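You operate a simulated robot arm through the tools that you are given. There is no shell and no other tool. Be economical: measure what you need, move in short steps, check, and stop when the job is done.

The job below is to be done with a simulated robot arm. You get a single attempt, and the scene is never put back.

Task
Wash the purple lens in the bath for 2 min.
Fine: basket down, lid on; wait till the display says DONE; leave it in.

Only the result counts: the job must be done as asked and must still hold three seconds after the hand-in. Knocking over, shifting, dropping, spilling or breaking anything else fails it. A push-on lid holds only when it is set on centred and level and pressed home; a screw cap is set on level and turned clockwise until tight.

Robot
A 7-joint arm with a two-finger parallel gripper, fixed in place. Base frame: the origin is at the foot of the arm, x ahead of it, y to its left, z up; the work surface is at about z = 860. Units: mm, degrees, N and s.
With the tool pointing down near the work surface it reaches from about 300 to 700 mm from the base axis. Its first joint turns from -66.0 to 66.0 degrees. Payload 1.57 kg.
The tool frame sits at the grasp point between the pads (the TCP): z along the fingers, y along the line on which they close. The tips reach 30 mm beyond it. Largest opening 110 mm; finger width 24, thickness 12; the body of the gripper, 48 by 112 mm, starts 78 mm behind the TCP.
Orientation is that of the tool frame in the base frame, as a unit quaternion [x, y, z, w]. With the fingers straight down and closing along the base's y, the tool's x points along the base's -x, its y along +y and its z along -z.

Tools
- The arm moves only by the tool jog_arm. Its argument "rows" is a list of rows, each a list of 3 entries, a list of its own where there are three numbers: the finger opening in mm, from 0 to 110, then the shift along the base's x, y, z in mm, then the turn, a rotation vector about the base's x, y, z in degrees. In form: [[claw, [x, y, z], [ax, ay, az]], ...]. A call has 1 to 12 rows; each row shifts and turns the commanded pose from where the row before left it. A row lasts 0.2 s, in which the tool goes at most 50 mm and 8.6 degrees; a call with a longer step from one row to the next is refused whole, and so is a gripper value outside its range. A pose out of reach is approached as far as the arm can. The call stops where the force on the tool passes 40 N (or 10 N more than at its start, if that is more) or the arm is blocked; 0.2 s more then pass. Each finger travels about 108 mm/s and halts on what it meets, pressing with about 43 N; the grip force reading is that of the motor and also rises with nothing between the fingers. The clock runs only during rows and for 0.2 s after the last one: add rows that do not move to give the fingers time. It gives the time, the measured TCP pose, the force on the tool (base axes), the opening and the grip force at its end, in the units of the frame above (readings bear some noise), with the torque about the TCP (base axes, N m) and any sound that the robot's microphone picked up.
- Cameras (640 x 400 px; columns grow to the right, rows downward): "scene" is fixed at [167.7, -397.5, 1394]; the picture's right is [0.73, -0.68, 0.00], its down [-0.45, -0.48, -0.75] and it looks along [0.51, 0.55, -0.66] (base axes); focal length 253 px, centre (320, 200). "wrist" rides on the gripper at [70, 16, -141] in the tool frame; the picture's right is [-0.23, 0.97, 0.00], its down [-0.86, -0.20, -0.48] and it looks along [-0.47, -0.11, 0.88] (tool axes); focal length 222 px, centre (320, 200). There is no depth. A picture from a camera that has moved, and an enlarged one, comes with that camera's place and axes in the base frame and with its lens.
- camera(camera): a new picture of that camera. The clock stands still meanwhile.
- zoom(camera, box): a new picture of the part [left, top, right, bottom] of that camera's present view, enlarged. The clock stands still meanwhile.
- close_job(): hands the job in; it is judged then, once.

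Work in short steps. Places have to be worked out from the pictures, the camera data and where the tool is seen: move nearer, look again, correct. Check each grasp and each placing, and mend what went wrong. You have 120 turns and 84 pictures in all, those below and enlarged ones among them. Open the gripper and draw the arm clear of the work before you hand the job in, unless the task says otherwise; then end with one line.

The tools are called after "Emit:" by a JSON object that holds its "method" and its "body". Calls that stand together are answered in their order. jog_arm: Moves the arm, as the interface text tells. Its arguments: {"type":"object","properties":{"rows":{"type":"array"}},"required":["rows"]} The other tools are called the same way: camera (camera) takes a picture; zoom (camera, box) takes an enlarged picture of a part of a camera's view; close_job () hands the job in.

At the start:

```text
time_s: 0.0
position: [431.5, -140.3, 1216.7]
orientation: [0.0, 1.0, 0.0, -0.001]
wrist_force: [0.4, 0.6, -0.1]
wrist_torque: [-0.01, -0.02, 0.0]
gripper_width: 110.1
grasp_force: 0.0
```

scene: 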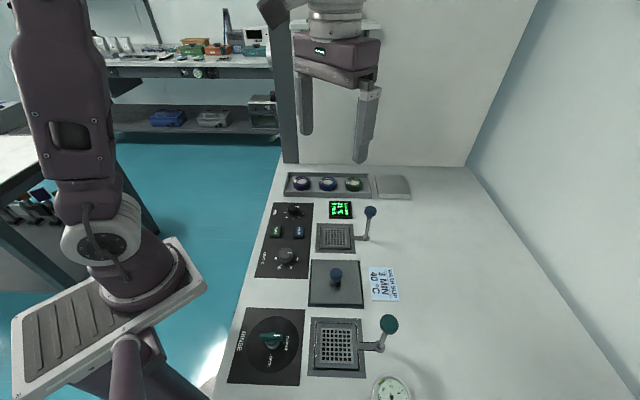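
wrist: 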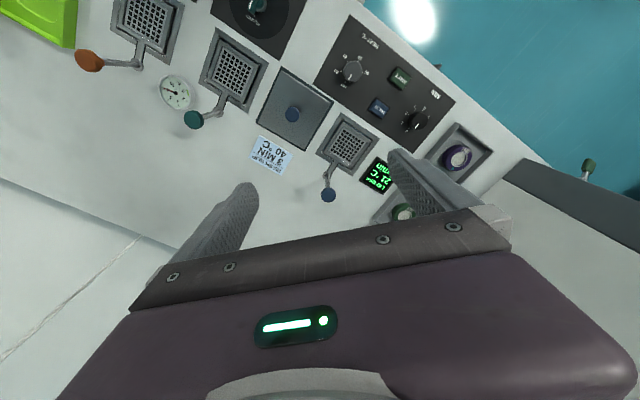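

I'll look closely at the panel and the lenses first.

Emit:
{"method": "zoom", "body": {"camera": "scene", "box": [240, 160, 420, 280]}}

Emit:
{"method": "zoom", "body": {"camera": "scene", "box": [220, 250, 430, 400]}}

Emit:
{"method": "zoom", "body": {"camera": "wrist", "box": [180, 0, 540, 225]}}

```text
3.33 times, centred on (330, 220) of scene
camera zoom: at [167.7, -397.5, 1394.0], right [0.73, -0.68, 0.0], down [-0.45, -0.48, -0.75], along [0.51, 0.55, -0.66], focal length 844 px, centre (287, 133)
```

zoom: 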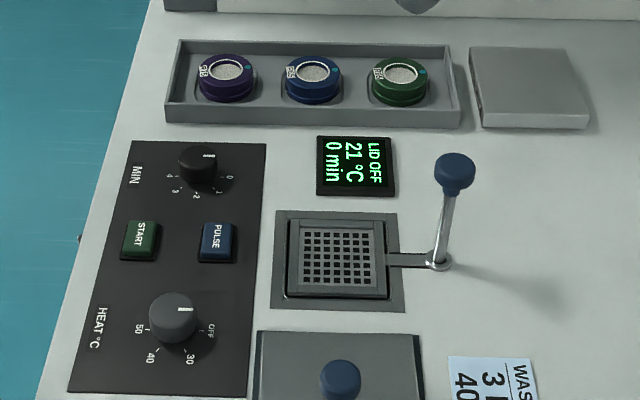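

```text
2.67 times, centred on (325, 325) of scene
camera zoom: at [167.7, -397.5, 1394.0], right [0.73, -0.68, 0.0], down [-0.45, -0.48, -0.75], along [0.51, 0.55, -0.66], focal length 675 px, centre (307, -133)
```

zoom: 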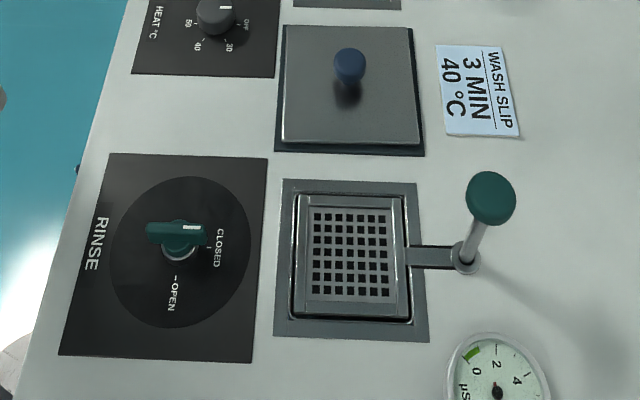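

```text
1.78 times, centred on (360, 112) of wrist
camera zoom: at [362.7, -123.3, 1358.4], right [0.23, 0.97, 0.0], down [0.86, -0.2, 0.48], along [0.47, -0.11, -0.88], focal length 395 px, centre (249, 356)
```

zoom: 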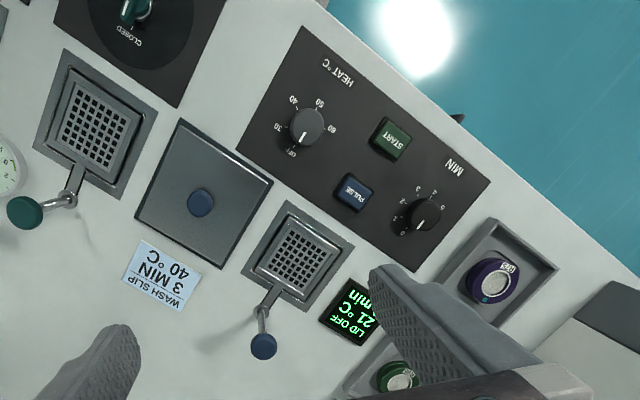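

Blue-handled basket is near (503,-95), the lid with blue knob near (409,-190), the purple lens near (576,130). I move the wrist camera above the bath to look closer.

Emit:
{"method": "jog_arm", "body": {"rows": [[110, [30, 9, -30], [0, 0, 0]], [110, [30, 9, -30], [0, 0, 0]], [110, [30, 9, -30], [0, 0, 0]], [110, [28, 7, -27], [0, 0, 0]], [110, [0, 0, 0], [0, 0, 0]]]}}

Emit:
{"method": "camera", "body": {"camera": "wrist"}}

Emit:
{"method": "zoom", "body": {"camera": "scene", "box": [355, 255, 415, 310]}}

Emit:
{"method": "zoom", "body": {"camera": "scene", "box": [280, 165, 420, 255]}}

```text
time_s: 1.2
position: [553.3, -106.4, 1096.6]
orientation: [0.0, 1.0, 0.0, 0.0]
wrist_force: [0.5, -0.4, 0.3]
wrist_torque: [0.04, -0.04, 0.03]
gripper_width: 110.1
grasp_force: 0.1
```

```text
78 pictures are left
camera wrist: at [482.8, -88.8, 1240.6], right [0.23, 0.97, 0.0], down [0.86, -0.2, 0.48], along [0.47, -0.11, -0.88], focal length 222 px, centre (320, 200)
```

wrist: 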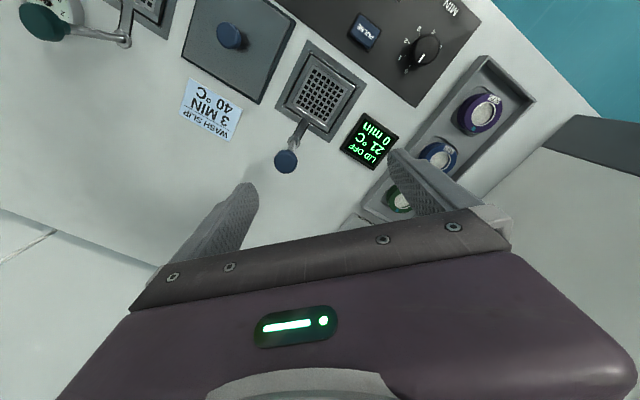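

```text
7.27 times, centred on (385, 282) of scene
camera zoom: at [167.7, -397.5, 1394.0], right [0.73, -0.68, 0.0], down [-0.45, -0.48, -0.75], along [0.51, 0.55, -0.66], focal length 1841 px, centre (-153, -400)
```

zoom: 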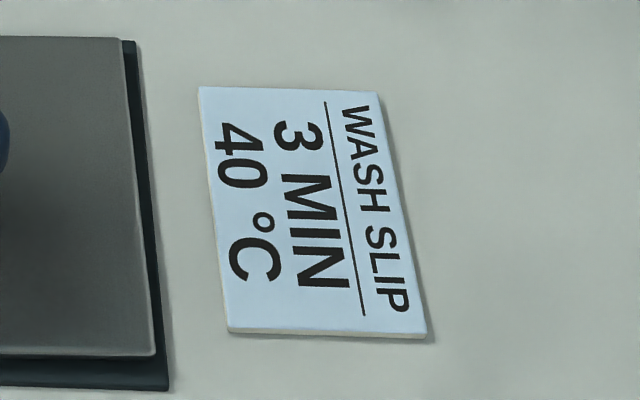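

```text
4.44 times, centred on (350, 210) of scene
camera zoom: at [167.7, -397.5, 1394.0], right [0.73, -0.68, 0.0], down [-0.45, -0.48, -0.75], along [0.51, 0.55, -0.66], focal length 1125 px, centre (187, 156)
```

zoom: 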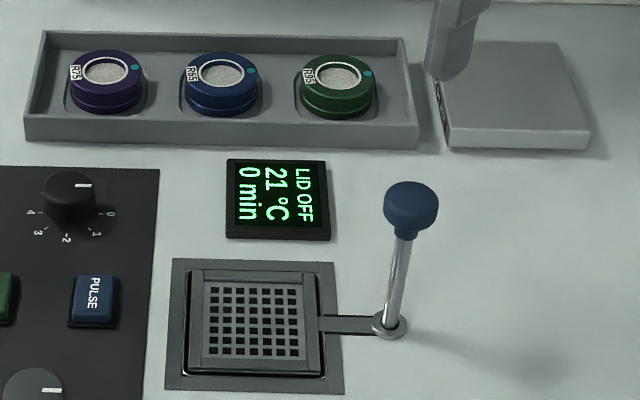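

Emit:
{"method": "zoom", "body": {"camera": "wrist", "box": [250, 30, 410, 190]}}

Emit:
{"method": "zoom", "body": {"camera": "wrist", "box": [340, 40, 560, 220]}}

Emit:
{"method": "zoom", "body": {"camera": "wrist", "box": [160, 0, 320, 120]}}

```text
2.50 times, centred on (330, 110) of wrist
camera zoom: at [482.8, -88.8, 1240.6], right [0.23, 0.97, 0.0], down [0.86, -0.2, 0.48], along [0.47, -0.11, -0.88], focal length 555 px, centre (295, 425)
```

zoom: 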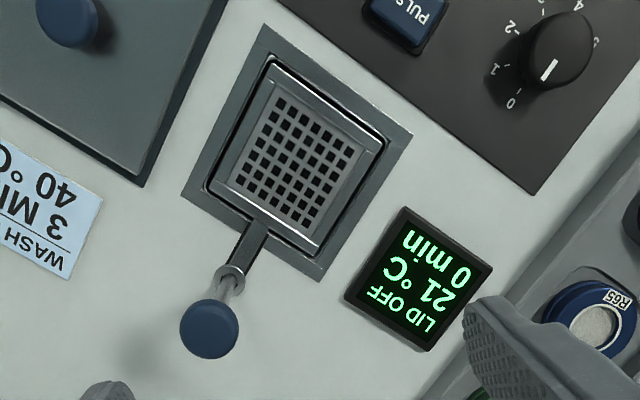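

```text
2.22 times, centred on (450, 130) of wrist
camera zoom: at [482.8, -88.8, 1240.6], right [0.23, 0.97, 0.0], down [0.86, -0.2, 0.48], along [0.47, -0.11, -0.88], focal length 494 px, centre (31, 356)
```

zoom: 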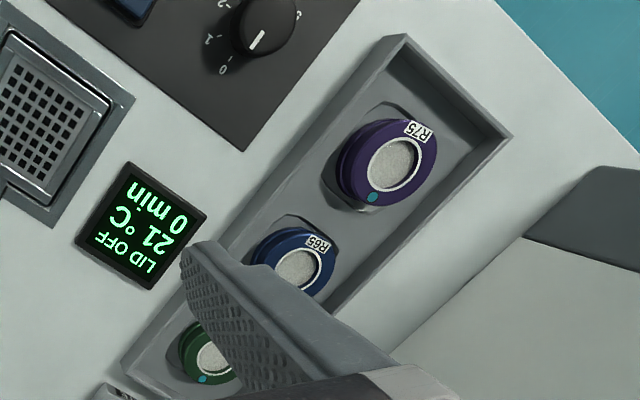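

```text
3.33 times, centred on (240, 60) of wrist
camera zoom: at [482.8, -88.8, 1240.6], right [0.23, 0.97, 0.0], down [0.86, -0.2, 0.48], along [0.47, -0.11, -0.88], focal length 740 px, centre (587, 667)
```

zoom: 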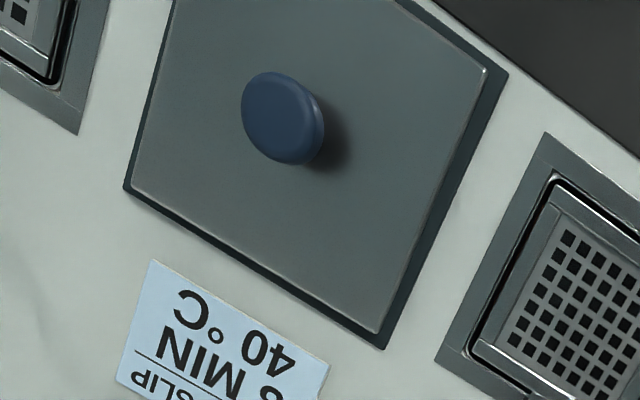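

The station sits at 45° to the base: purple lens ≈ (585,139), top ≈ 882, bath centre ≈ (506,-95), lever knob ≈ (560,-152,970). I go above the lens with the fingers turned to close across the tray.

Emit:
{"method": "jog_arm", "body": {"rows": [[110, [5, 41, -8], [0, 0, -7.5]], [110, [5, 41, -8], [0, 0, -7.5]], [110, [5, 41, -8], [0, 0, -7.5]], [110, [5, 41, -8], [0, 0, -7.5]], [110, [6, 41, -8], [0, 0, -7.5]], [110, [6, 41, -8], [0, 0, -7.5]], [110, [0, 0, -40], [0, 0, 0]], [110, [0, 0, 0], [0, 0, 0]]]}}

Emit:
{"method": "camera", "body": {"camera": "wrist"}}

Emit:
{"method": "camera", "body": {"camera": "scene"}}

```text
time_s: 3.0
position: [580.5, 140.9, 1009.4]
orientation: [0.383, 0.924, 0.0, 0.0]
wrist_force: [-0.4, -1.1, 0.6]
wrist_torque: [0.0, -0.03, 0.0]
gripper_width: 110.0
grasp_force: 0.0
```

```text
72 pictures are left
camera wrist: at [543.5, 201.2, 1152.4], right [0.85, 0.53, 0.0], down [0.46, -0.75, 0.48], along [0.25, -0.41, -0.88], focal length 222 px, centre (320, 200)
```

wrist: 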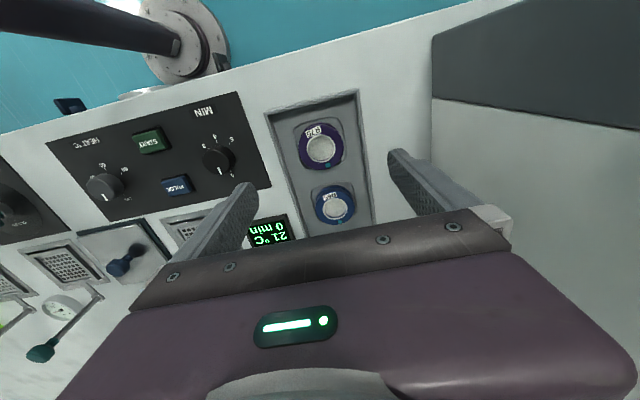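

```text
71 pictures are left
```

scene: 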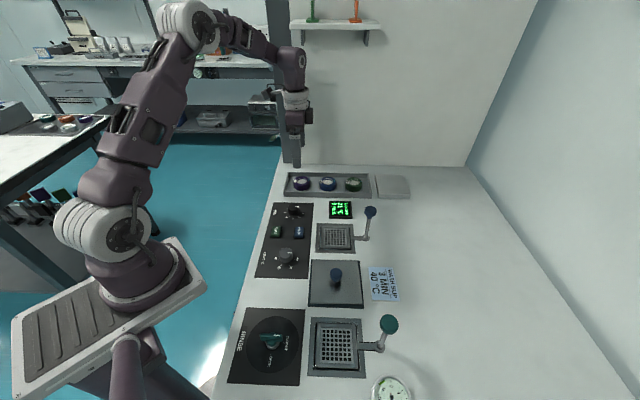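

Emit:
{"method": "zoom", "body": {"camera": "wrist", "box": [250, 80, 390, 240]}}

Emit:
{"method": "zoom", "body": {"camera": "wrist", "box": [180, 90, 280, 190]}}

```text
2.50 times, centred on (320, 160) of wrist
camera zoom: at [543.5, 201.2, 1152.4], right [0.85, 0.53, 0.0], down [0.46, -0.75, 0.48], along [0.25, -0.41, -0.88], focal length 555 px, centre (320, 300)
```

zoom: 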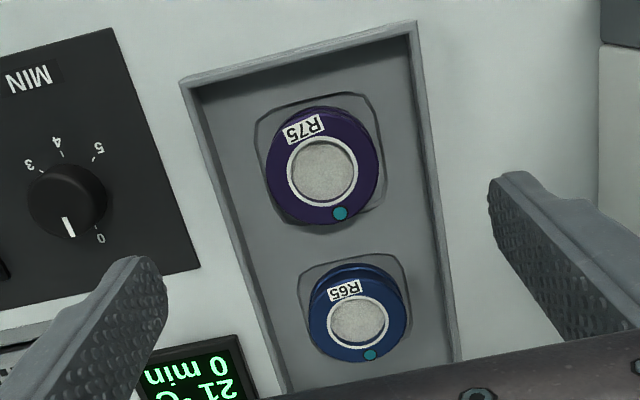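

```text
4.00 times, centred on (230, 140) of wrist
camera zoom: at [543.5, 201.2, 1152.4], right [0.85, 0.53, 0.0], down [0.46, -0.75, 0.48], along [0.25, -0.41, -0.88], focal length 888 px, centre (680, 440)
```

zoom: 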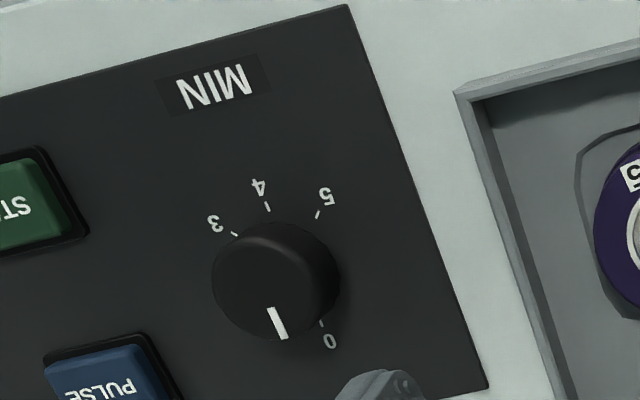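

The lens centre is right under the TCP (55 mm diameter). I narrow the fingers to 72 to fit inside the tray and descend part way.

Emit:
{"method": "jog_arm", "body": {"rows": [[72, [0, 0, 0], [0, 0, 0]], [72, [0, 0, -30], [0, 0, 0]], [72, [0, 0, -30], [0, 0, 0]], [72, [0, 0, -20], [0, 0, 0]], [72, [0, 0, 0], [0, 0, 0]]]}}

Emit:
{"method": "camera", "body": {"camera": "wrist"}}

Emit:
{"method": "zoom", "body": {"camera": "scene", "box": [260, 110, 400, 210]}}

```text
time_s: 4.2
position: [583.0, 138.9, 929.8]
orientation: [0.383, 0.924, 0.0, 0.0]
wrist_force: [-0.4, -0.8, 0.1]
wrist_torque: [0.01, 0.01, 0.0]
gripper_width: 72.1
grasp_force: 0.0
```

```text
68 pictures are left
camera wrist: at [544.7, 201.4, 1073.7], right [0.85, 0.53, 0.0], down [0.46, -0.75, 0.48], along [0.25, -0.41, -0.88], focal length 222 px, centre (320, 200)
```

wrist: 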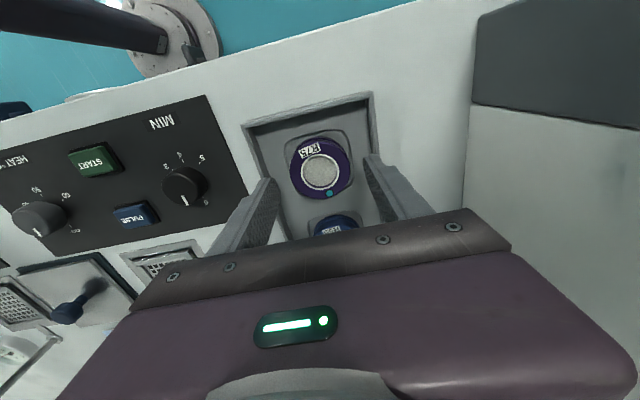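

```text
4.00 times, centred on (330, 160) of scene
camera zoom: at [167.7, -397.5, 1394.0], right [0.73, -0.68, 0.0], down [-0.45, -0.48, -0.75], along [0.51, 0.55, -0.66], focal length 1012 px, centre (280, 360)
```

zoom: 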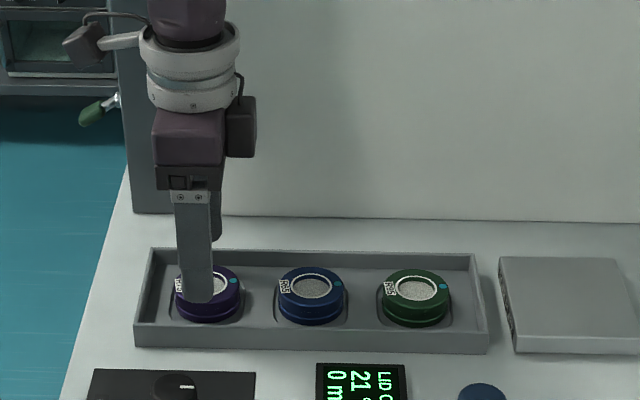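

Still centred. Descend to about TCP z 901 and close.

Emit:
{"method": "jog_arm", "body": {"rows": [[72, [-1, 1, -15], [0, 0, 0]], [72, [0, 0, -10], [0, 0, 0]], [72, [0, 0, -4], [0, 0, 0]], [72, [0, 0, 0], [0, 0, 0]], [50, [0, 0, 0], [0, 0, 0]], [50, [0, 0, 0], [0, 0, 0]], [50, [0, 0, 0], [0, 0, 0]]]}}

Emit:
{"method": "zoom", "body": {"camera": "wrist", "box": [220, 80, 420, 240]}}

Emit:
{"method": "zoom", "body": {"camera": "scene", "box": [260, 130, 380, 210]}}

```text
time_s: 5.8
position: [581.7, 140.7, 901.3]
orientation: [0.383, 0.924, 0.0, 0.0]
wrist_force: [-0.1, 0.1, -0.3]
wrist_torque: [-0.03, -0.02, 0.01]
gripper_width: 52.9
grasp_force: 42.9
```

```text
2.50 times, centred on (320, 160) of wrist
camera zoom: at [544.0, 202.1, 1044.9], right [0.85, 0.53, 0.0], down [0.46, -0.75, 0.48], along [0.25, -0.41, -0.88], focal length 555 px, centre (320, 300)
```

zoom: 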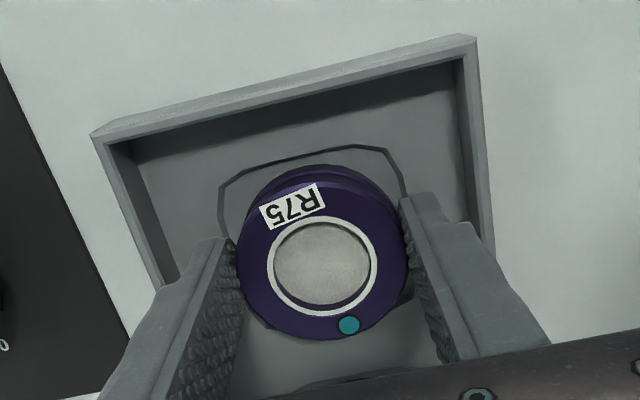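

```text
5.00 times, centred on (320, 170) of scene
camera zoom: at [167.7, -397.5, 1394.0], right [0.73, -0.68, 0.0], down [-0.45, -0.48, -0.75], along [0.51, 0.55, -0.66], focal length 1266 px, centre (320, 350)
```

zoom: 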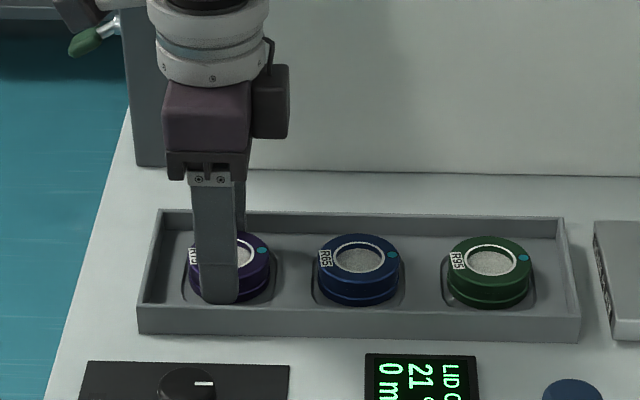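

Grip holds on a 53 mm body. Lift straight up.

Emit:
{"method": "jog_arm", "body": {"rows": [[50, [0, 0, 10], [0, 0, 0]], [50, [0, 0, 30], [0, 0, 0]], [50, [0, 0, 40], [0, 0, 0]], [50, [0, 0, 40], [0, 0, 0]], [50, [0, 0, 0], [0, 0, 0]]]}}

Emit:
{"method": "zoom", "body": {"camera": "wrist", "box": [220, 80, 420, 240]}}

Emit:
{"method": "zoom", "body": {"camera": "scene", "box": [260, 100, 380, 210]}}

```text
time_s: 7.0
position: [580.3, 139.4, 1022.5]
orientation: [0.383, 0.924, -0.001, 0.0]
wrist_force: [-0.6, -1.2, 0.0]
wrist_torque: [0.0, 0.03, -0.01]
gripper_width: 52.8
grasp_force: 42.8
```

```text
2.50 times, centred on (320, 160) of wrist
camera zoom: at [542.3, 201.6, 1166.1], right [0.85, 0.53, 0.0], down [0.46, -0.75, 0.48], along [0.25, -0.41, -0.88], focal length 555 px, centre (320, 300)
```

zoom: 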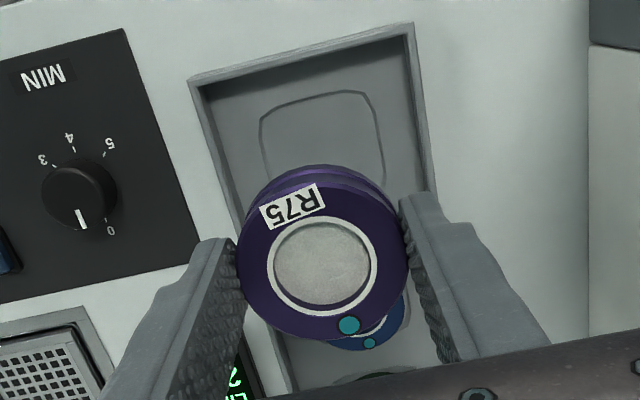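

```text
3.64 times, centred on (320, 155) of scene
camera zoom: at [167.7, -397.5, 1394.0], right [0.73, -0.68, 0.0], down [-0.45, -0.48, -0.75], along [0.51, 0.55, -0.66], focal length 920 px, centre (320, 364)
```

zoom: 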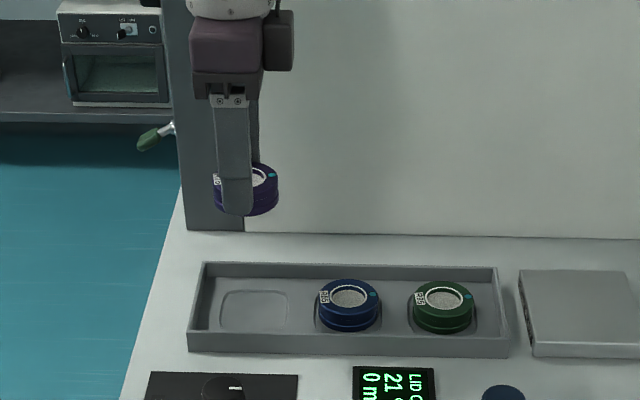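

The lens is held. Carry it above the bath.

Emit:
{"method": "jog_arm", "body": {"rows": [[50, [-12.5, -39, 5], [0, 0, 0]], [50, [-12.5, -39, 5], [0, 0, 0]], [50, [-12.5, -39, 0], [0, 0, 0]], [50, [-12.5, -39, 0], [0, 0, 0]], [50, [-12.5, -39, 0], [0, 0, 0]], [50, [-12.5, -39, 0], [0, 0, 0]], [50, [0, 0, 0], [0, 0, 0]], [50, [0, 0, 0], [0, 0, 0]]]}}

Emit:
{"method": "camera", "body": {"camera": "wrist"}}

Emit:
{"method": "zoom", "body": {"camera": "scene", "box": [280, 140, 400, 270]}}

```text
time_s: 8.8
position: [504.9, -92.7, 1032.4]
orientation: [0.383, 0.924, 0.0, 0.0]
wrist_force: [0.4, 0.7, -1.3]
wrist_torque: [0.02, -0.03, -0.02]
gripper_width: 52.8
grasp_force: 42.7
```

```text
62 pictures are left
camera wrist: at [467.8, -31.1, 1175.0], right [0.85, 0.53, 0.0], down [0.46, -0.75, 0.48], along [0.25, -0.41, -0.88], focal length 222 px, centre (320, 200)
```

wrist: 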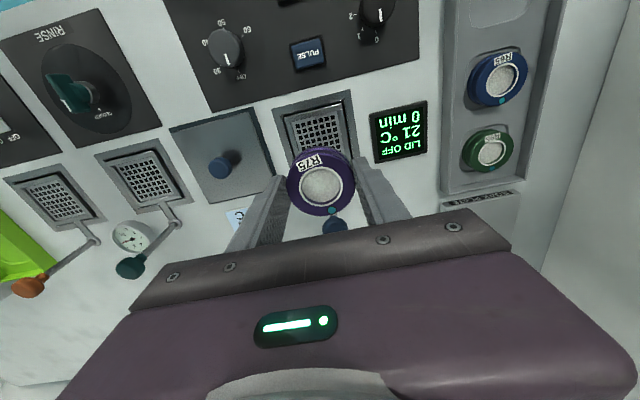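

```text
3.08 times, centred on (340, 205) of scene
camera zoom: at [167.7, -397.6, 1394.0], right [0.73, -0.68, 0.0], down [-0.45, -0.48, -0.75], along [0.51, 0.55, -0.66], focal length 779 px, centre (258, 185)
```

zoom: 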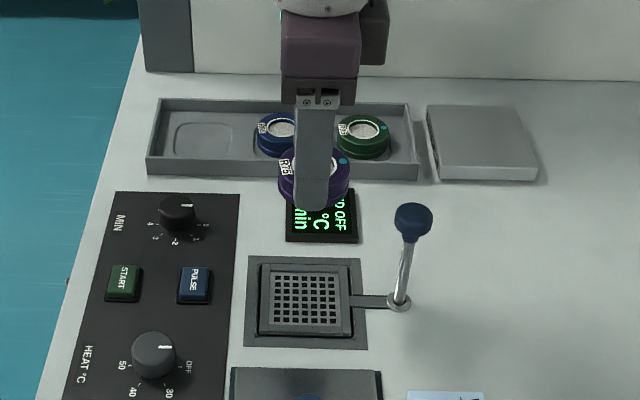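

Emit:
{"method": "zoom", "body": {"camera": "wrist", "box": [250, 70, 390, 230]}}

Emit:
{"method": "zoom", "body": {"camera": "scene", "box": [310, 215, 380, 260]}}

```text
2.50 times, centred on (320, 150) of wrist
camera zoom: at [467.8, -31.1, 1175.0], right [0.85, 0.53, 0.0], down [0.46, -0.75, 0.48], along [0.25, -0.41, -0.88], focal length 555 px, centre (320, 325)
```

zoom: 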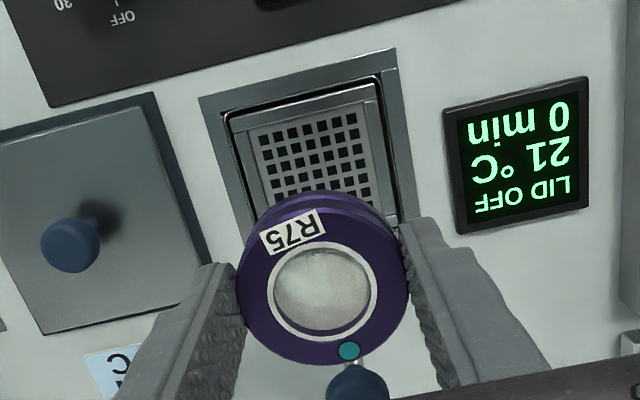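

```text
8.89 times, centred on (345, 238) of scene
camera zoom: at [167.7, -397.6, 1394.0], right [0.73, -0.68, 0.0], down [-0.45, -0.48, -0.75], along [0.51, 0.55, -0.66], focal length 2250 px, centre (98, -133)
```

zoom: 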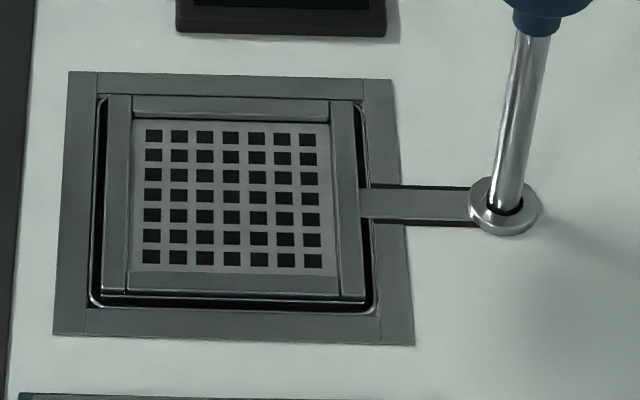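

Nearly centred; the frame suggests ~3 mm more toward −y. I shift slightly and descend partway, then check alignment with both cameras.

Emit:
{"method": "jog_arm", "body": {"rows": [[50, [0.3, -2.5, -20], [0, 0, 0]], [50, [0, 0, -35], [0, 0, 0]], [50, [0, 0, -30], [0, 0, 0]], [50, [0, 0, -20], [0, 0, 0]], [50, [0, 0, 0], [0, 0, 0]], [50, [0, 0, 0], [0, 0, 0]]]}}

Emit:
{"method": "zoom", "body": {"camera": "wrist", "box": [230, 80, 410, 230]}}

Emit:
{"method": "zoom", "body": {"camera": "scene", "box": [300, 200, 390, 260]}}

```text
time_s: 10.2
position: [506.7, -96.8, 924.8]
orientation: [0.382, 0.924, -0.001, 0.0]
wrist_force: [-0.3, -0.3, -1.3]
wrist_torque: [0.03, -0.01, 0.0]
gripper_width: 52.8
grasp_force: 42.5
```

```text
2.67 times, centred on (320, 155) of wrist
camera zoom: at [469.7, -34.8, 1068.6], right [0.85, 0.53, 0.0], down [0.46, -0.75, 0.48], along [0.25, -0.41, -0.88], focal length 592 px, centre (320, 320)
```

zoom: 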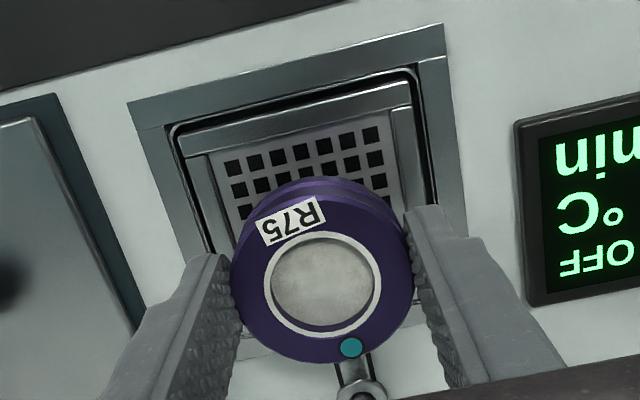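

```text
6.67 times, centred on (345, 230) of scene
camera zoom: at [167.7, -397.5, 1394.0], right [0.73, -0.68, 0.0], down [-0.45, -0.48, -0.75], along [0.51, 0.55, -0.66], focal length 1687 px, centre (153, 0)
```

zoom: 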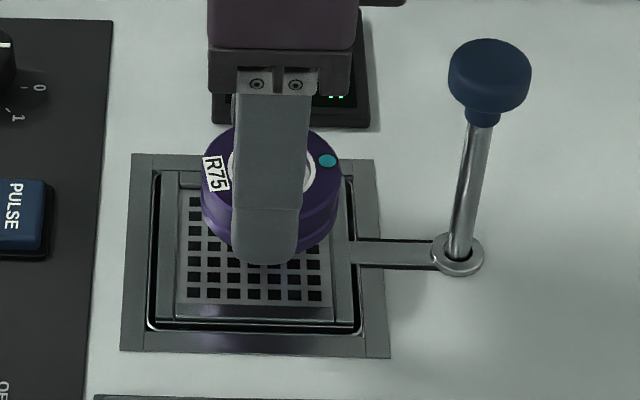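

The lens sits ~3 mm off-centre in the pads along the finger width and ~5 mm off the basket centre in that direction. I shift (−3.8, +2.6), lower a bit and look again.

Emit:
{"method": "jog_arm", "body": {"rows": [[50, [-3.8, 2.6, 0], [0, 0, 0]], [50, [0, 0, -8], [0, 0, 0]], [50, [0, 0, 0], [0, 0, 0]], [50, [0, 0, 0], [0, 0, 0]]]}}

Emit:
{"method": "zoom", "body": {"camera": "wrist", "box": [230, 80, 410, 230]}}

Emit:
{"method": "zoom", "body": {"camera": "scene", "box": [300, 200, 390, 260]}}

```text
time_s: 11.2
position: [502.3, -94.2, 918.1]
orientation: [0.383, 0.924, -0.001, 0.0]
wrist_force: [-1.1, -0.2, -1.2]
wrist_torque: [0.02, 0.0, -0.01]
gripper_width: 52.8
grasp_force: 43.3
```

```text
2.67 times, centred on (320, 155) of wrist
camera zoom: at [465.7, -31.6, 1061.3], right [0.85, 0.53, 0.0], down [0.46, -0.75, 0.48], along [0.25, -0.41, -0.88], focal length 592 px, centre (320, 320)
```

zoom: 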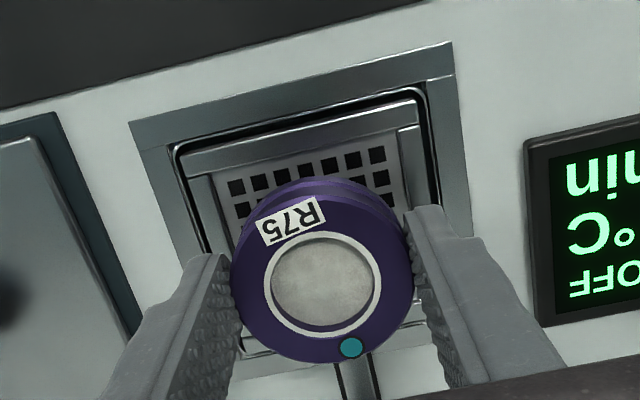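

```text
6.67 times, centred on (345, 230) of scene
camera zoom: at [167.7, -397.5, 1394.0], right [0.73, -0.68, 0.0], down [-0.45, -0.48, -0.75], along [0.51, 0.55, -0.66], focal length 1687 px, centre (153, 0)
```

zoom: 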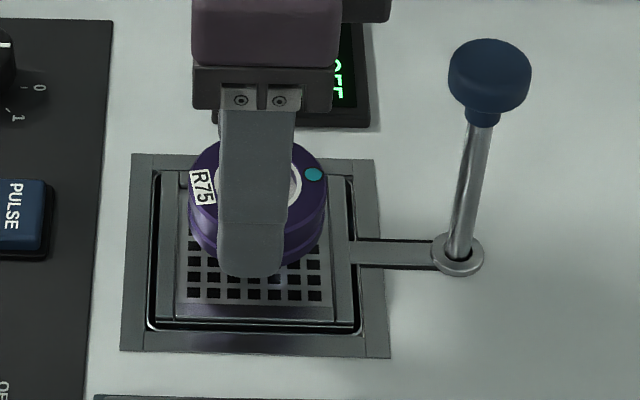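

Alignment is now within ~1 mm in both directions. Lower gently in small steps.

Emit:
{"method": "jog_arm", "body": {"rows": [[50, [0, 0, -4], [0, 0, 0]], [50, [0, 0, -4], [0, 0, 0]], [50, [0, 0, -3], [0, 0, 0]], [50, [0, 0, 0], [0, 0, 0]]]}}

Emit:
{"method": "zoom", "body": {"camera": "scene", "box": [300, 200, 390, 260]}}

```text
time_s: 12.2
position: [503.7, -93.5, 907.1]
orientation: [0.383, 0.924, 0.0, 0.001]
wrist_force: [-0.5, 0.4, -0.6]
wrist_torque: [-0.03, 0.01, 0.0]
gripper_width: 53.1
grasp_force: 42.1
```

```text
6.67 times, centred on (345, 230) of scene
camera zoom: at [167.7, -397.5, 1394.0], right [0.73, -0.68, 0.0], down [-0.45, -0.48, -0.75], along [0.51, 0.55, -0.66], focal length 1687 px, centre (153, 0)
```

zoom: 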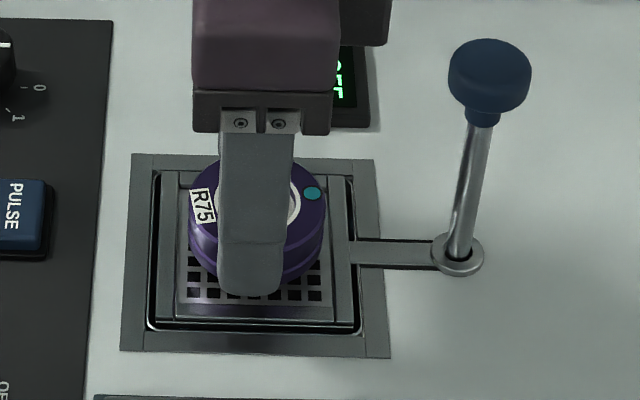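

Emit:
{"method": "jog_arm", "body": {"rows": [[50, [0, 0, -2], [0, 0, 0]], [50, [0, 0, -2], [0, 0, 0]], [50, [0, 0, 0], [0, 0, 0]]]}}

Emit:
{"method": "zoom", "body": {"camera": "scene", "box": [315, 220, 375, 260]}}

Emit:
{"method": "zoom", "body": {"camera": "wrist", "box": [250, 100, 390, 230]}}

```text
time_s: 13.0
position: [503.8, -93.4, 903.1]
orientation: [0.382, 0.924, 0.0, 0.001]
wrist_force: [-1.1, -0.5, -0.8]
wrist_torque: [0.01, 0.04, 0.0]
gripper_width: 52.8
grasp_force: 43.1
```

```text
10.00 times, centred on (345, 240) of scene
camera zoom: at [167.7, -397.5, 1394.0], right [0.73, -0.68, 0.0], down [-0.45, -0.48, -0.75], along [0.51, 0.55, -0.66], focal length 2531 px, centre (70, -200)
```

zoom: 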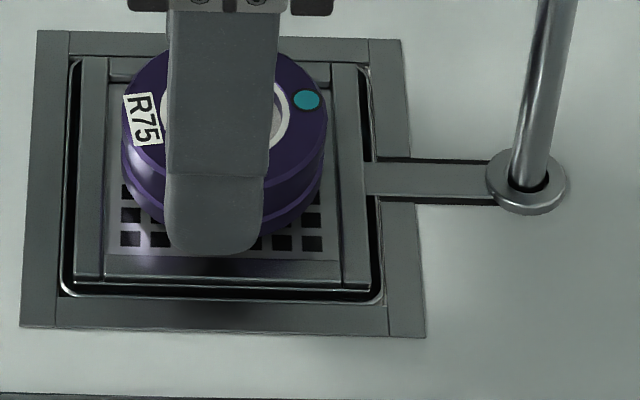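

```text
3.08 times, centred on (320, 165) of wrist
camera zoom: at [465.4, -32.0, 1046.7], right [0.85, 0.53, 0.0], down [0.46, -0.75, 0.48], along [0.25, -0.41, -0.88], focal length 684 px, centre (320, 308)
```

zoom: 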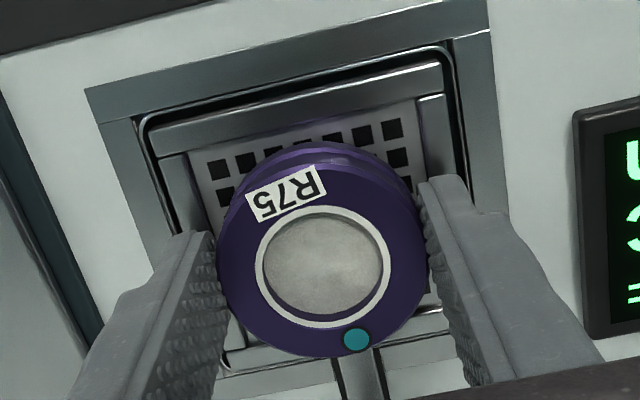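

Emit:
{"method": "jog_arm", "body": {"rows": [[50, [0, 0, -2], [0, 0, 0]], [50, [0, 0, -2], [0, 0, 0]], [50, [0, 0, 0], [0, 0, 0]]]}}

Emit:
{"method": "zoom", "body": {"camera": "scene", "box": [315, 220, 375, 260]}}

```text
time_s: 13.8
position: [503.4, -93.8, 898.8]
orientation: [0.383, 0.924, 0.0, 0.0]
wrist_force: [0.4, 1.2, 1.2]
wrist_torque: [0.0, -0.07, -0.04]
gripper_width: 53.0
grasp_force: 43.1
```

```text
10.00 times, centred on (345, 240) of scene
camera zoom: at [167.7, -397.5, 1394.0], right [0.73, -0.68, 0.0], down [-0.45, -0.48, -0.75], along [0.51, 0.55, -0.66], focal length 2531 px, centre (70, -200)
```

zoom: 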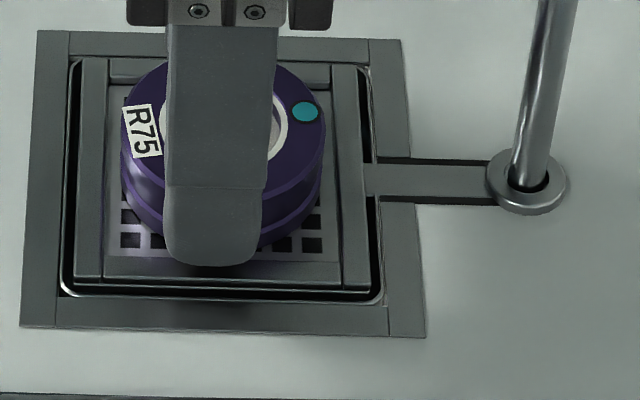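

Emit:
{"method": "jog_arm", "body": {"rows": [[50, [0, 0, -1.5], [0, 0, 0]], [50, [0, 0, 0], [0, 0, 0]]]}}

Emit:
{"method": "jog_arm", "body": {"rows": [[50, [0, 0, -1.5], [0, 0, 0]], [50, [0, 0, 0], [0, 0, 0]]]}}

```text
time_s: 14.4
position: [503.4, -92.1, 897.4]
orientation: [0.383, 0.924, 0.0, -0.001]
wrist_force: [0.3, 0.6, -0.4]
wrist_torque: [-0.08, -0.07, 0.02]
gripper_width: 52.9
grasp_force: 42.7
```

```text
time_s: 15.0
position: [502.7, -93.5, 894.7]
orientation: [0.383, 0.924, 0.0, 0.0]
wrist_force: [-0.9, -0.4, 0.0]
wrist_torque: [-0.03, -0.04, -0.01]
gripper_width: 53.1
grasp_force: 43.1
```

Emit:
{"method": "zoom", "body": {"camera": "scene", "box": [315, 220, 375, 260]}}

Emit:
{"method": "zoom", "body": {"camera": "wrist", "box": [250, 100, 390, 230]}}

```text
10.00 times, centred on (345, 240) of scene
camera zoom: at [167.7, -397.5, 1394.0], right [0.73, -0.68, 0.0], down [-0.45, -0.48, -0.75], along [0.51, 0.55, -0.66], focal length 2531 px, centre (70, -200)
```

zoom: 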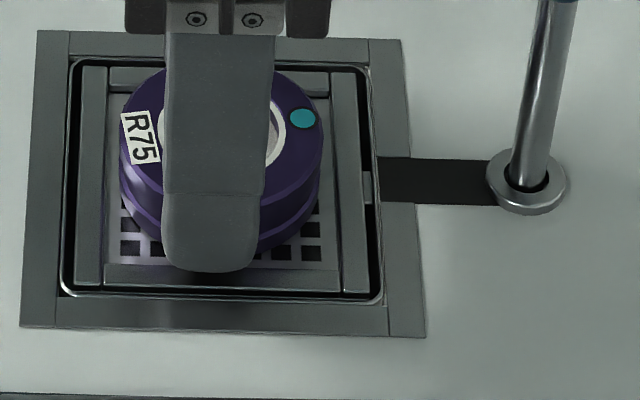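

```text
3.08 times, centred on (320, 165) of wrist
camera zoom: at [465.3, -31.3, 1038.9], right [0.85, 0.53, 0.0], down [0.46, -0.75, 0.48], along [0.25, -0.41, -0.88], focal length 684 px, centre (320, 308)
```

zoom: 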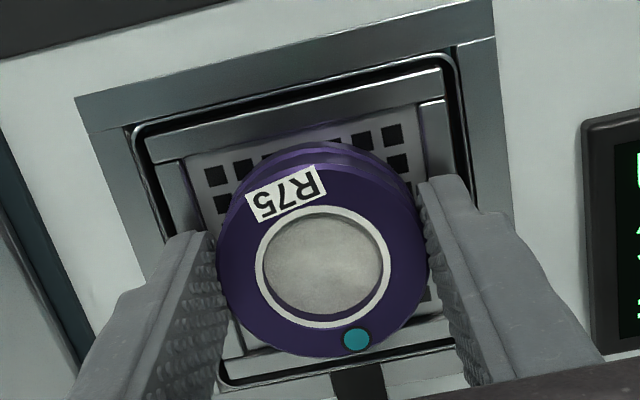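

The basket has begun to yield downward, so the lens is resting on it. I release gently and rise.

Emit:
{"method": "jog_arm", "body": {"rows": [[58, [0, 0, 0], [0, 0, 0]], [60, [0, 0, 0], [0, 0, 0]], [60, [0, 0, 3], [0, 0, 0]], [62, [0, 0, 10], [0, 0, 0]], [64, [0, 0, 25], [0, 0, 0]], [64, [0, 0, 40], [0, 0, 0]], [64, [0, 0, 40], [0, 0, 0]], [64, [0, 0, 0], [0, 0, 0]]]}}

Emit:
{"method": "zoom", "body": {"camera": "scene", "box": [300, 190, 390, 260]}}

Emit:
{"method": "zoom", "body": {"camera": "wrist", "box": [250, 80, 390, 230]}}

```text
time_s: 16.8
position: [503.3, -90.2, 1014.6]
orientation: [0.383, 0.924, 0.0, 0.0]
wrist_force: [0.8, 0.5, 0.1]
wrist_torque: [0.02, -0.03, 0.01]
gripper_width: 64.0
grasp_force: 0.1
```

```text
5.71 times, centred on (345, 225) of scene
camera zoom: at [167.7, -397.5, 1394.0], right [0.73, -0.68, 0.0], down [-0.45, -0.48, -0.75], along [0.51, 0.55, -0.66], focal length 1446 px, centre (177, 57)
```

zoom: 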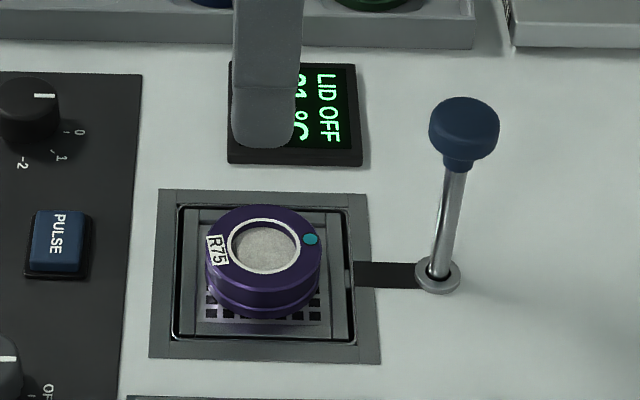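

```text
2.67 times, centred on (320, 155) of wrist
camera zoom: at [464.9, -28.7, 1157.7], right [0.85, 0.53, 0.0], down [0.46, -0.75, 0.48], along [0.25, -0.41, -0.88], focal length 592 px, centre (320, 320)
```

zoom: 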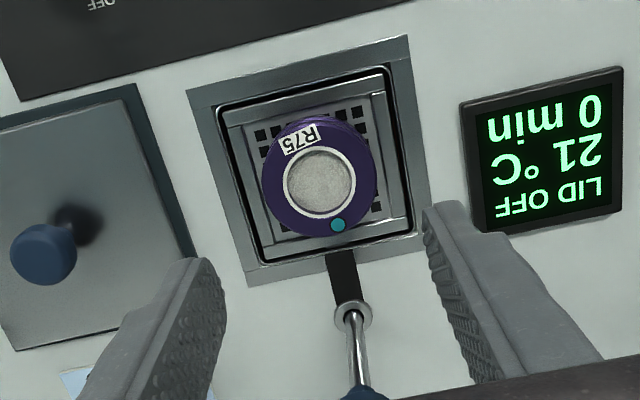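

The lens is lying flat and centred in the basket. Next, the lever knob: go above it and look.

Emit:
{"method": "jog_arm", "body": {"rows": [[64, [0, 0, 30], [0, 0, 0]], [64, [28, -29, 0], [0, 0, 0]], [64, [28, -29, 0], [0, 0, 0]], [64, [0, 0, 0], [0, 0, 0]], [64, [0, 0, 0], [0, 0, 0]]]}}

Emit:
{"method": "zoom", "body": {"camera": "wrist", "box": [230, 70, 410, 240]}}

Emit:
{"method": "zoom", "body": {"camera": "scene", "box": [310, 130, 430, 260]}}

```text
time_s: 18.0
position: [558.4, -149.3, 1043.9]
orientation: [0.383, 0.924, 0.0, 0.0]
wrist_force: [0.2, -0.8, 0.3]
wrist_torque: [0.03, 0.04, 0.02]
gripper_width: 64.1
grasp_force: 0.1
```

```text
2.35 times, centred on (320, 155) of wrist
camera zoom: at [520.7, -87.4, 1187.1], right [0.85, 0.53, 0.0], down [0.46, -0.75, 0.48], along [0.25, -0.41, -0.88], focal length 523 px, centre (320, 306)
```

zoom: 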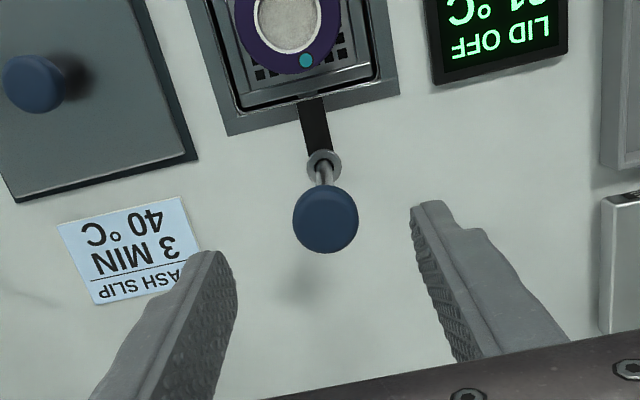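

```text
3.08 times, centred on (370, 195) of scene
camera zoom: at [167.7, -397.6, 1394.0], right [0.73, -0.68, 0.0], down [-0.45, -0.48, -0.75], along [0.51, 0.55, -0.66], focal length 779 px, centre (166, 215)
```

zoom: 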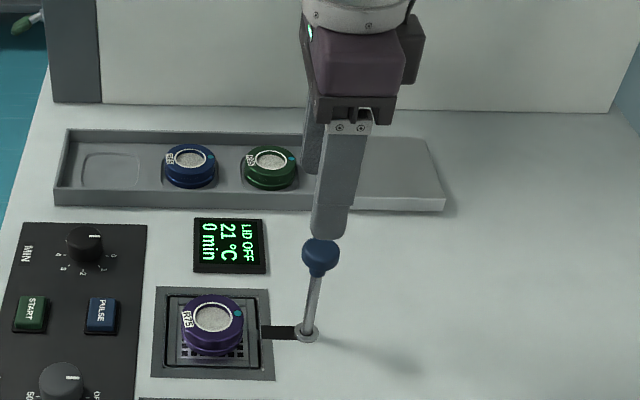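

The knob (top z≈976) is right below the TCP. Descend so that the pad ends embrace its head and close.

Emit:
{"method": "jog_arm", "body": {"rows": [[64, [1, 1, -30], [0, 0, 0]], [64, [0, 0, -24], [0, 0, 0]], [64, [0, 0, 0], [0, 0, 0]], [25, [0, 0, 0], [0, 0, 0]], [25, [0, 0, 0], [0, 0, 0]], [25, [0, 0, 0], [0, 0, 0]]]}}

Emit:
{"method": "zoom", "body": {"camera": "scene", "box": [310, 150, 430, 260]}}

```text
time_s: 19.4
position: [558.8, -148.1, 989.1]
orientation: [0.382, 0.924, 0.0, -0.001]
wrist_force: [-7.4, -5.5, -4.4]
wrist_torque: [-0.18, -0.04, -0.09]
gripper_width: 29.7
grasp_force: 39.1
```

```text
3.64 times, centred on (370, 205) of scene
camera zoom: at [167.6, -397.7, 1394.0], right [0.73, -0.68, 0.0], down [-0.45, -0.48, -0.75], along [0.51, 0.55, -0.66], focal length 920 px, centre (138, 182)
```

zoom: 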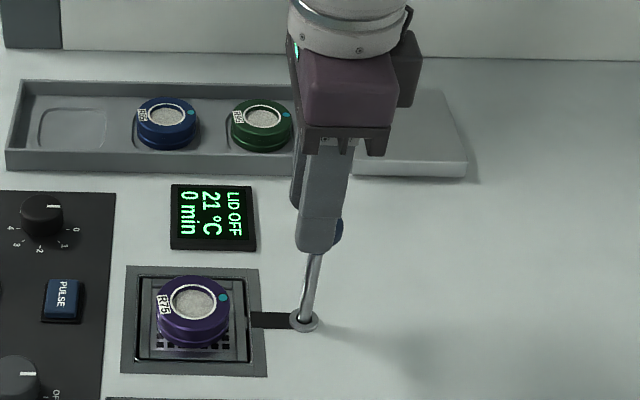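

Knob held. Ease the side load and push down in short steps.

Emit:
{"method": "jog_arm", "body": {"rows": [[25, [-1, -1, 0], [0, 0, 0]], [25, [0, 0, -5], [0, 0, 0]], [25, [0, 0, -5], [0, 0, 0]], [25, [0, 0, -5], [0, 0, 0]], [25, [0, 0, 0], [0, 0, 0]]]}}

Emit:
{"method": "zoom", "body": {"camera": "scene", "box": [310, 150, 430, 260]}}

```text
time_s: 20.6
position: [558.9, -147.9, 974.0]
orientation: [0.382, 0.924, 0.001, -0.001]
wrist_force: [-3.9, 15.0, 0.0]
wrist_torque: [0.71, 0.54, 0.2]
gripper_width: 29.6
grasp_force: 38.6
```

```text
3.64 times, centred on (370, 205) of scene
camera zoom: at [167.6, -397.1, 1394.1], right [0.73, -0.68, 0.0], down [-0.45, -0.48, -0.75], along [0.51, 0.55, -0.66], focal length 920 px, centre (138, 182)
```

zoom: 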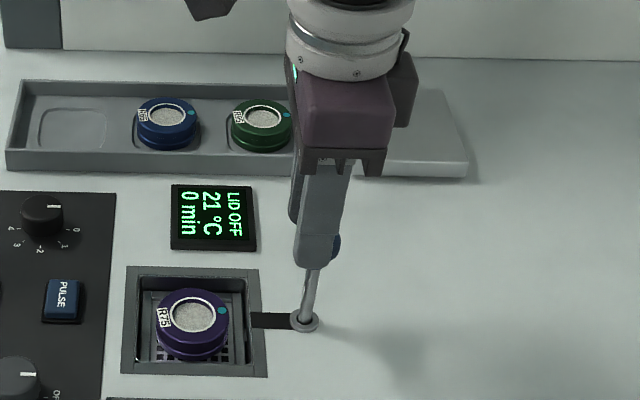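

The basket sinks with the knob. Continue, correcting the side load slightly.

Emit:
{"method": "jog_arm", "body": {"rows": [[25, [0, 1, -5], [0, 0, 0]], [25, [0, 0, -5], [0, 0, 0]], [25, [0, 0, -5], [0, 0, 0]], [25, [0, 0, -5], [0, 0, 0]], [25, [0, 0, 0], [0, 0, 0]]]}}

Emit:
{"method": "zoom", "body": {"camera": "scene", "box": [310, 150, 430, 260]}}

```text
time_s: 21.8
position: [557.7, -149.1, 955.4]
orientation: [0.382, 0.924, 0.001, 0.0]
wrist_force: [-0.4, 23.2, -1.0]
wrist_torque: [0.25, -0.26, 0.27]
gripper_width: 29.8
grasp_force: 38.9
```

```text
3.64 times, centred on (370, 205) of scene
camera zoom: at [167.7, -396.9, 1394.2], right [0.73, -0.68, 0.0], down [-0.45, -0.48, -0.75], along [0.51, 0.55, -0.66], focal length 920 px, centre (138, 182)
```

zoom: 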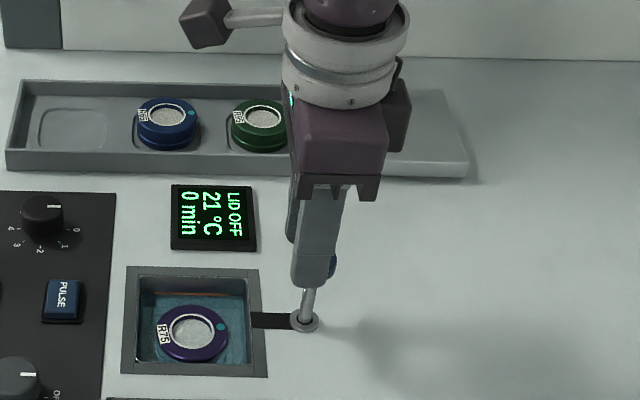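

Sinking; the lens is entering the water. Side load along +y grew to 23 N, so I yield 2.5 mm that way and continue.

Emit:
{"method": "jog_arm", "body": {"rows": [[25, [0, 2.5, 0], [0, 0, 0]], [25, [0, 0, 0], [0, 0, 0]]]}}

```text
time_s: 22.4
position: [559.4, -147.9, 955.5]
orientation: [0.384, 0.923, 0.0, 0.0]
wrist_force: [7.3, 9.0, -4.8]
wrist_torque: [0.78, 0.15, 0.09]
gripper_width: 29.6
grasp_force: 39.2
```

Emit:
{"method": "jog_arm", "body": {"rows": [[25, [0.8, 1, -5], [0, 0, 0]], [25, [0, 0, -5], [0, 0, 0]], [25, [0, 0, -5], [0, 0, 0]], [25, [0, 0, 0], [0, 0, 0]]]}}

Emit:
{"method": "zoom", "body": {"camera": "scene", "box": [310, 150, 430, 260]}}

```text
time_s: 23.4
position: [558.8, -148.0, 940.9]
orientation: [0.384, 0.923, -0.002, -0.001]
wrist_force: [-8.1, -7.7, -0.5]
wrist_torque: [-0.39, 0.0, -0.09]
gripper_width: 29.5
grasp_force: 38.8
```

```text
3.64 times, centred on (370, 205) of scene
camera zoom: at [167.5, -397.8, 1394.0], right [0.73, -0.68, 0.0], down [-0.45, -0.48, -0.75], along [0.51, 0.55, -0.66], focal length 920 px, centre (138, 182)
```

zoom: 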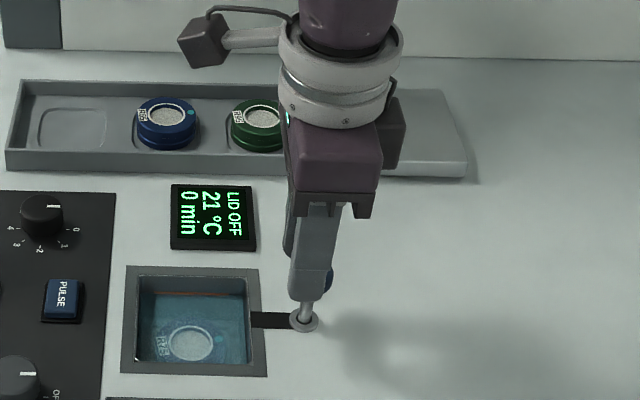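

Under water. Continue to the end stop.

Emit:
{"method": "jog_arm", "body": {"rows": [[25, [-0.5, -0.5, -4], [0, 0, 0]], [25, [0, 0, -4], [0, 0, 0]], [25, [0, 0, -4], [0, 0, 0]], [25, [0, 0, 0], [0, 0, 0]]]}}

Emit:
{"method": "jog_arm", "body": {"rows": [[25, [0, 0, -3], [0, 0, 0]], [25, [0, 0, -3], [0, 0, 0]], [25, [0, 0, 0], [0, 0, 0]]]}}

Emit:
{"method": "zoom", "body": {"camera": "scene", "box": [310, 150, 430, 260]}}

```text
time_s: 24.4
position: [558.8, -148.2, 929.2]
orientation: [0.382, 0.924, -0.001, 0.002]
wrist_force: [-14.0, -16.1, 31.3]
wrist_torque: [-0.58, 0.15, -0.18]
gripper_width: 30.2
grasp_force: 40.0
```

```text
time_s: 25.2
position: [557.9, -147.1, 922.0]
orientation: [0.383, 0.924, -0.001, 0.001]
wrist_force: [-13.1, -16.2, 30.6]
wrist_torque: [-0.74, -0.03, -0.18]
gripper_width: 29.7
grasp_force: 39.0
```

```text
3.64 times, centred on (370, 205) of scene
camera zoom: at [166.8, -397.8, 1394.0], right [0.73, -0.68, 0.0], down [-0.45, -0.48, -0.75], along [0.51, 0.55, -0.66], focal length 920 px, centre (138, 182)
```

zoom: 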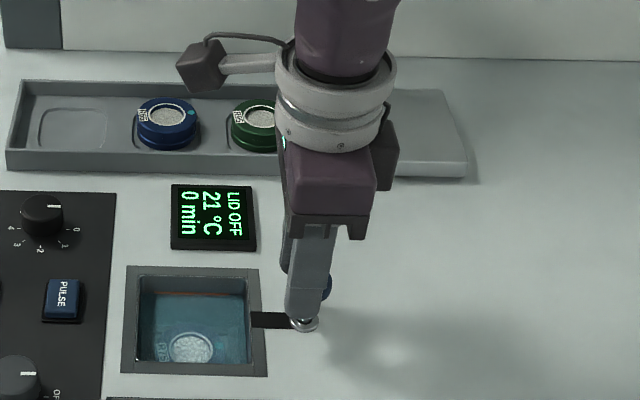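

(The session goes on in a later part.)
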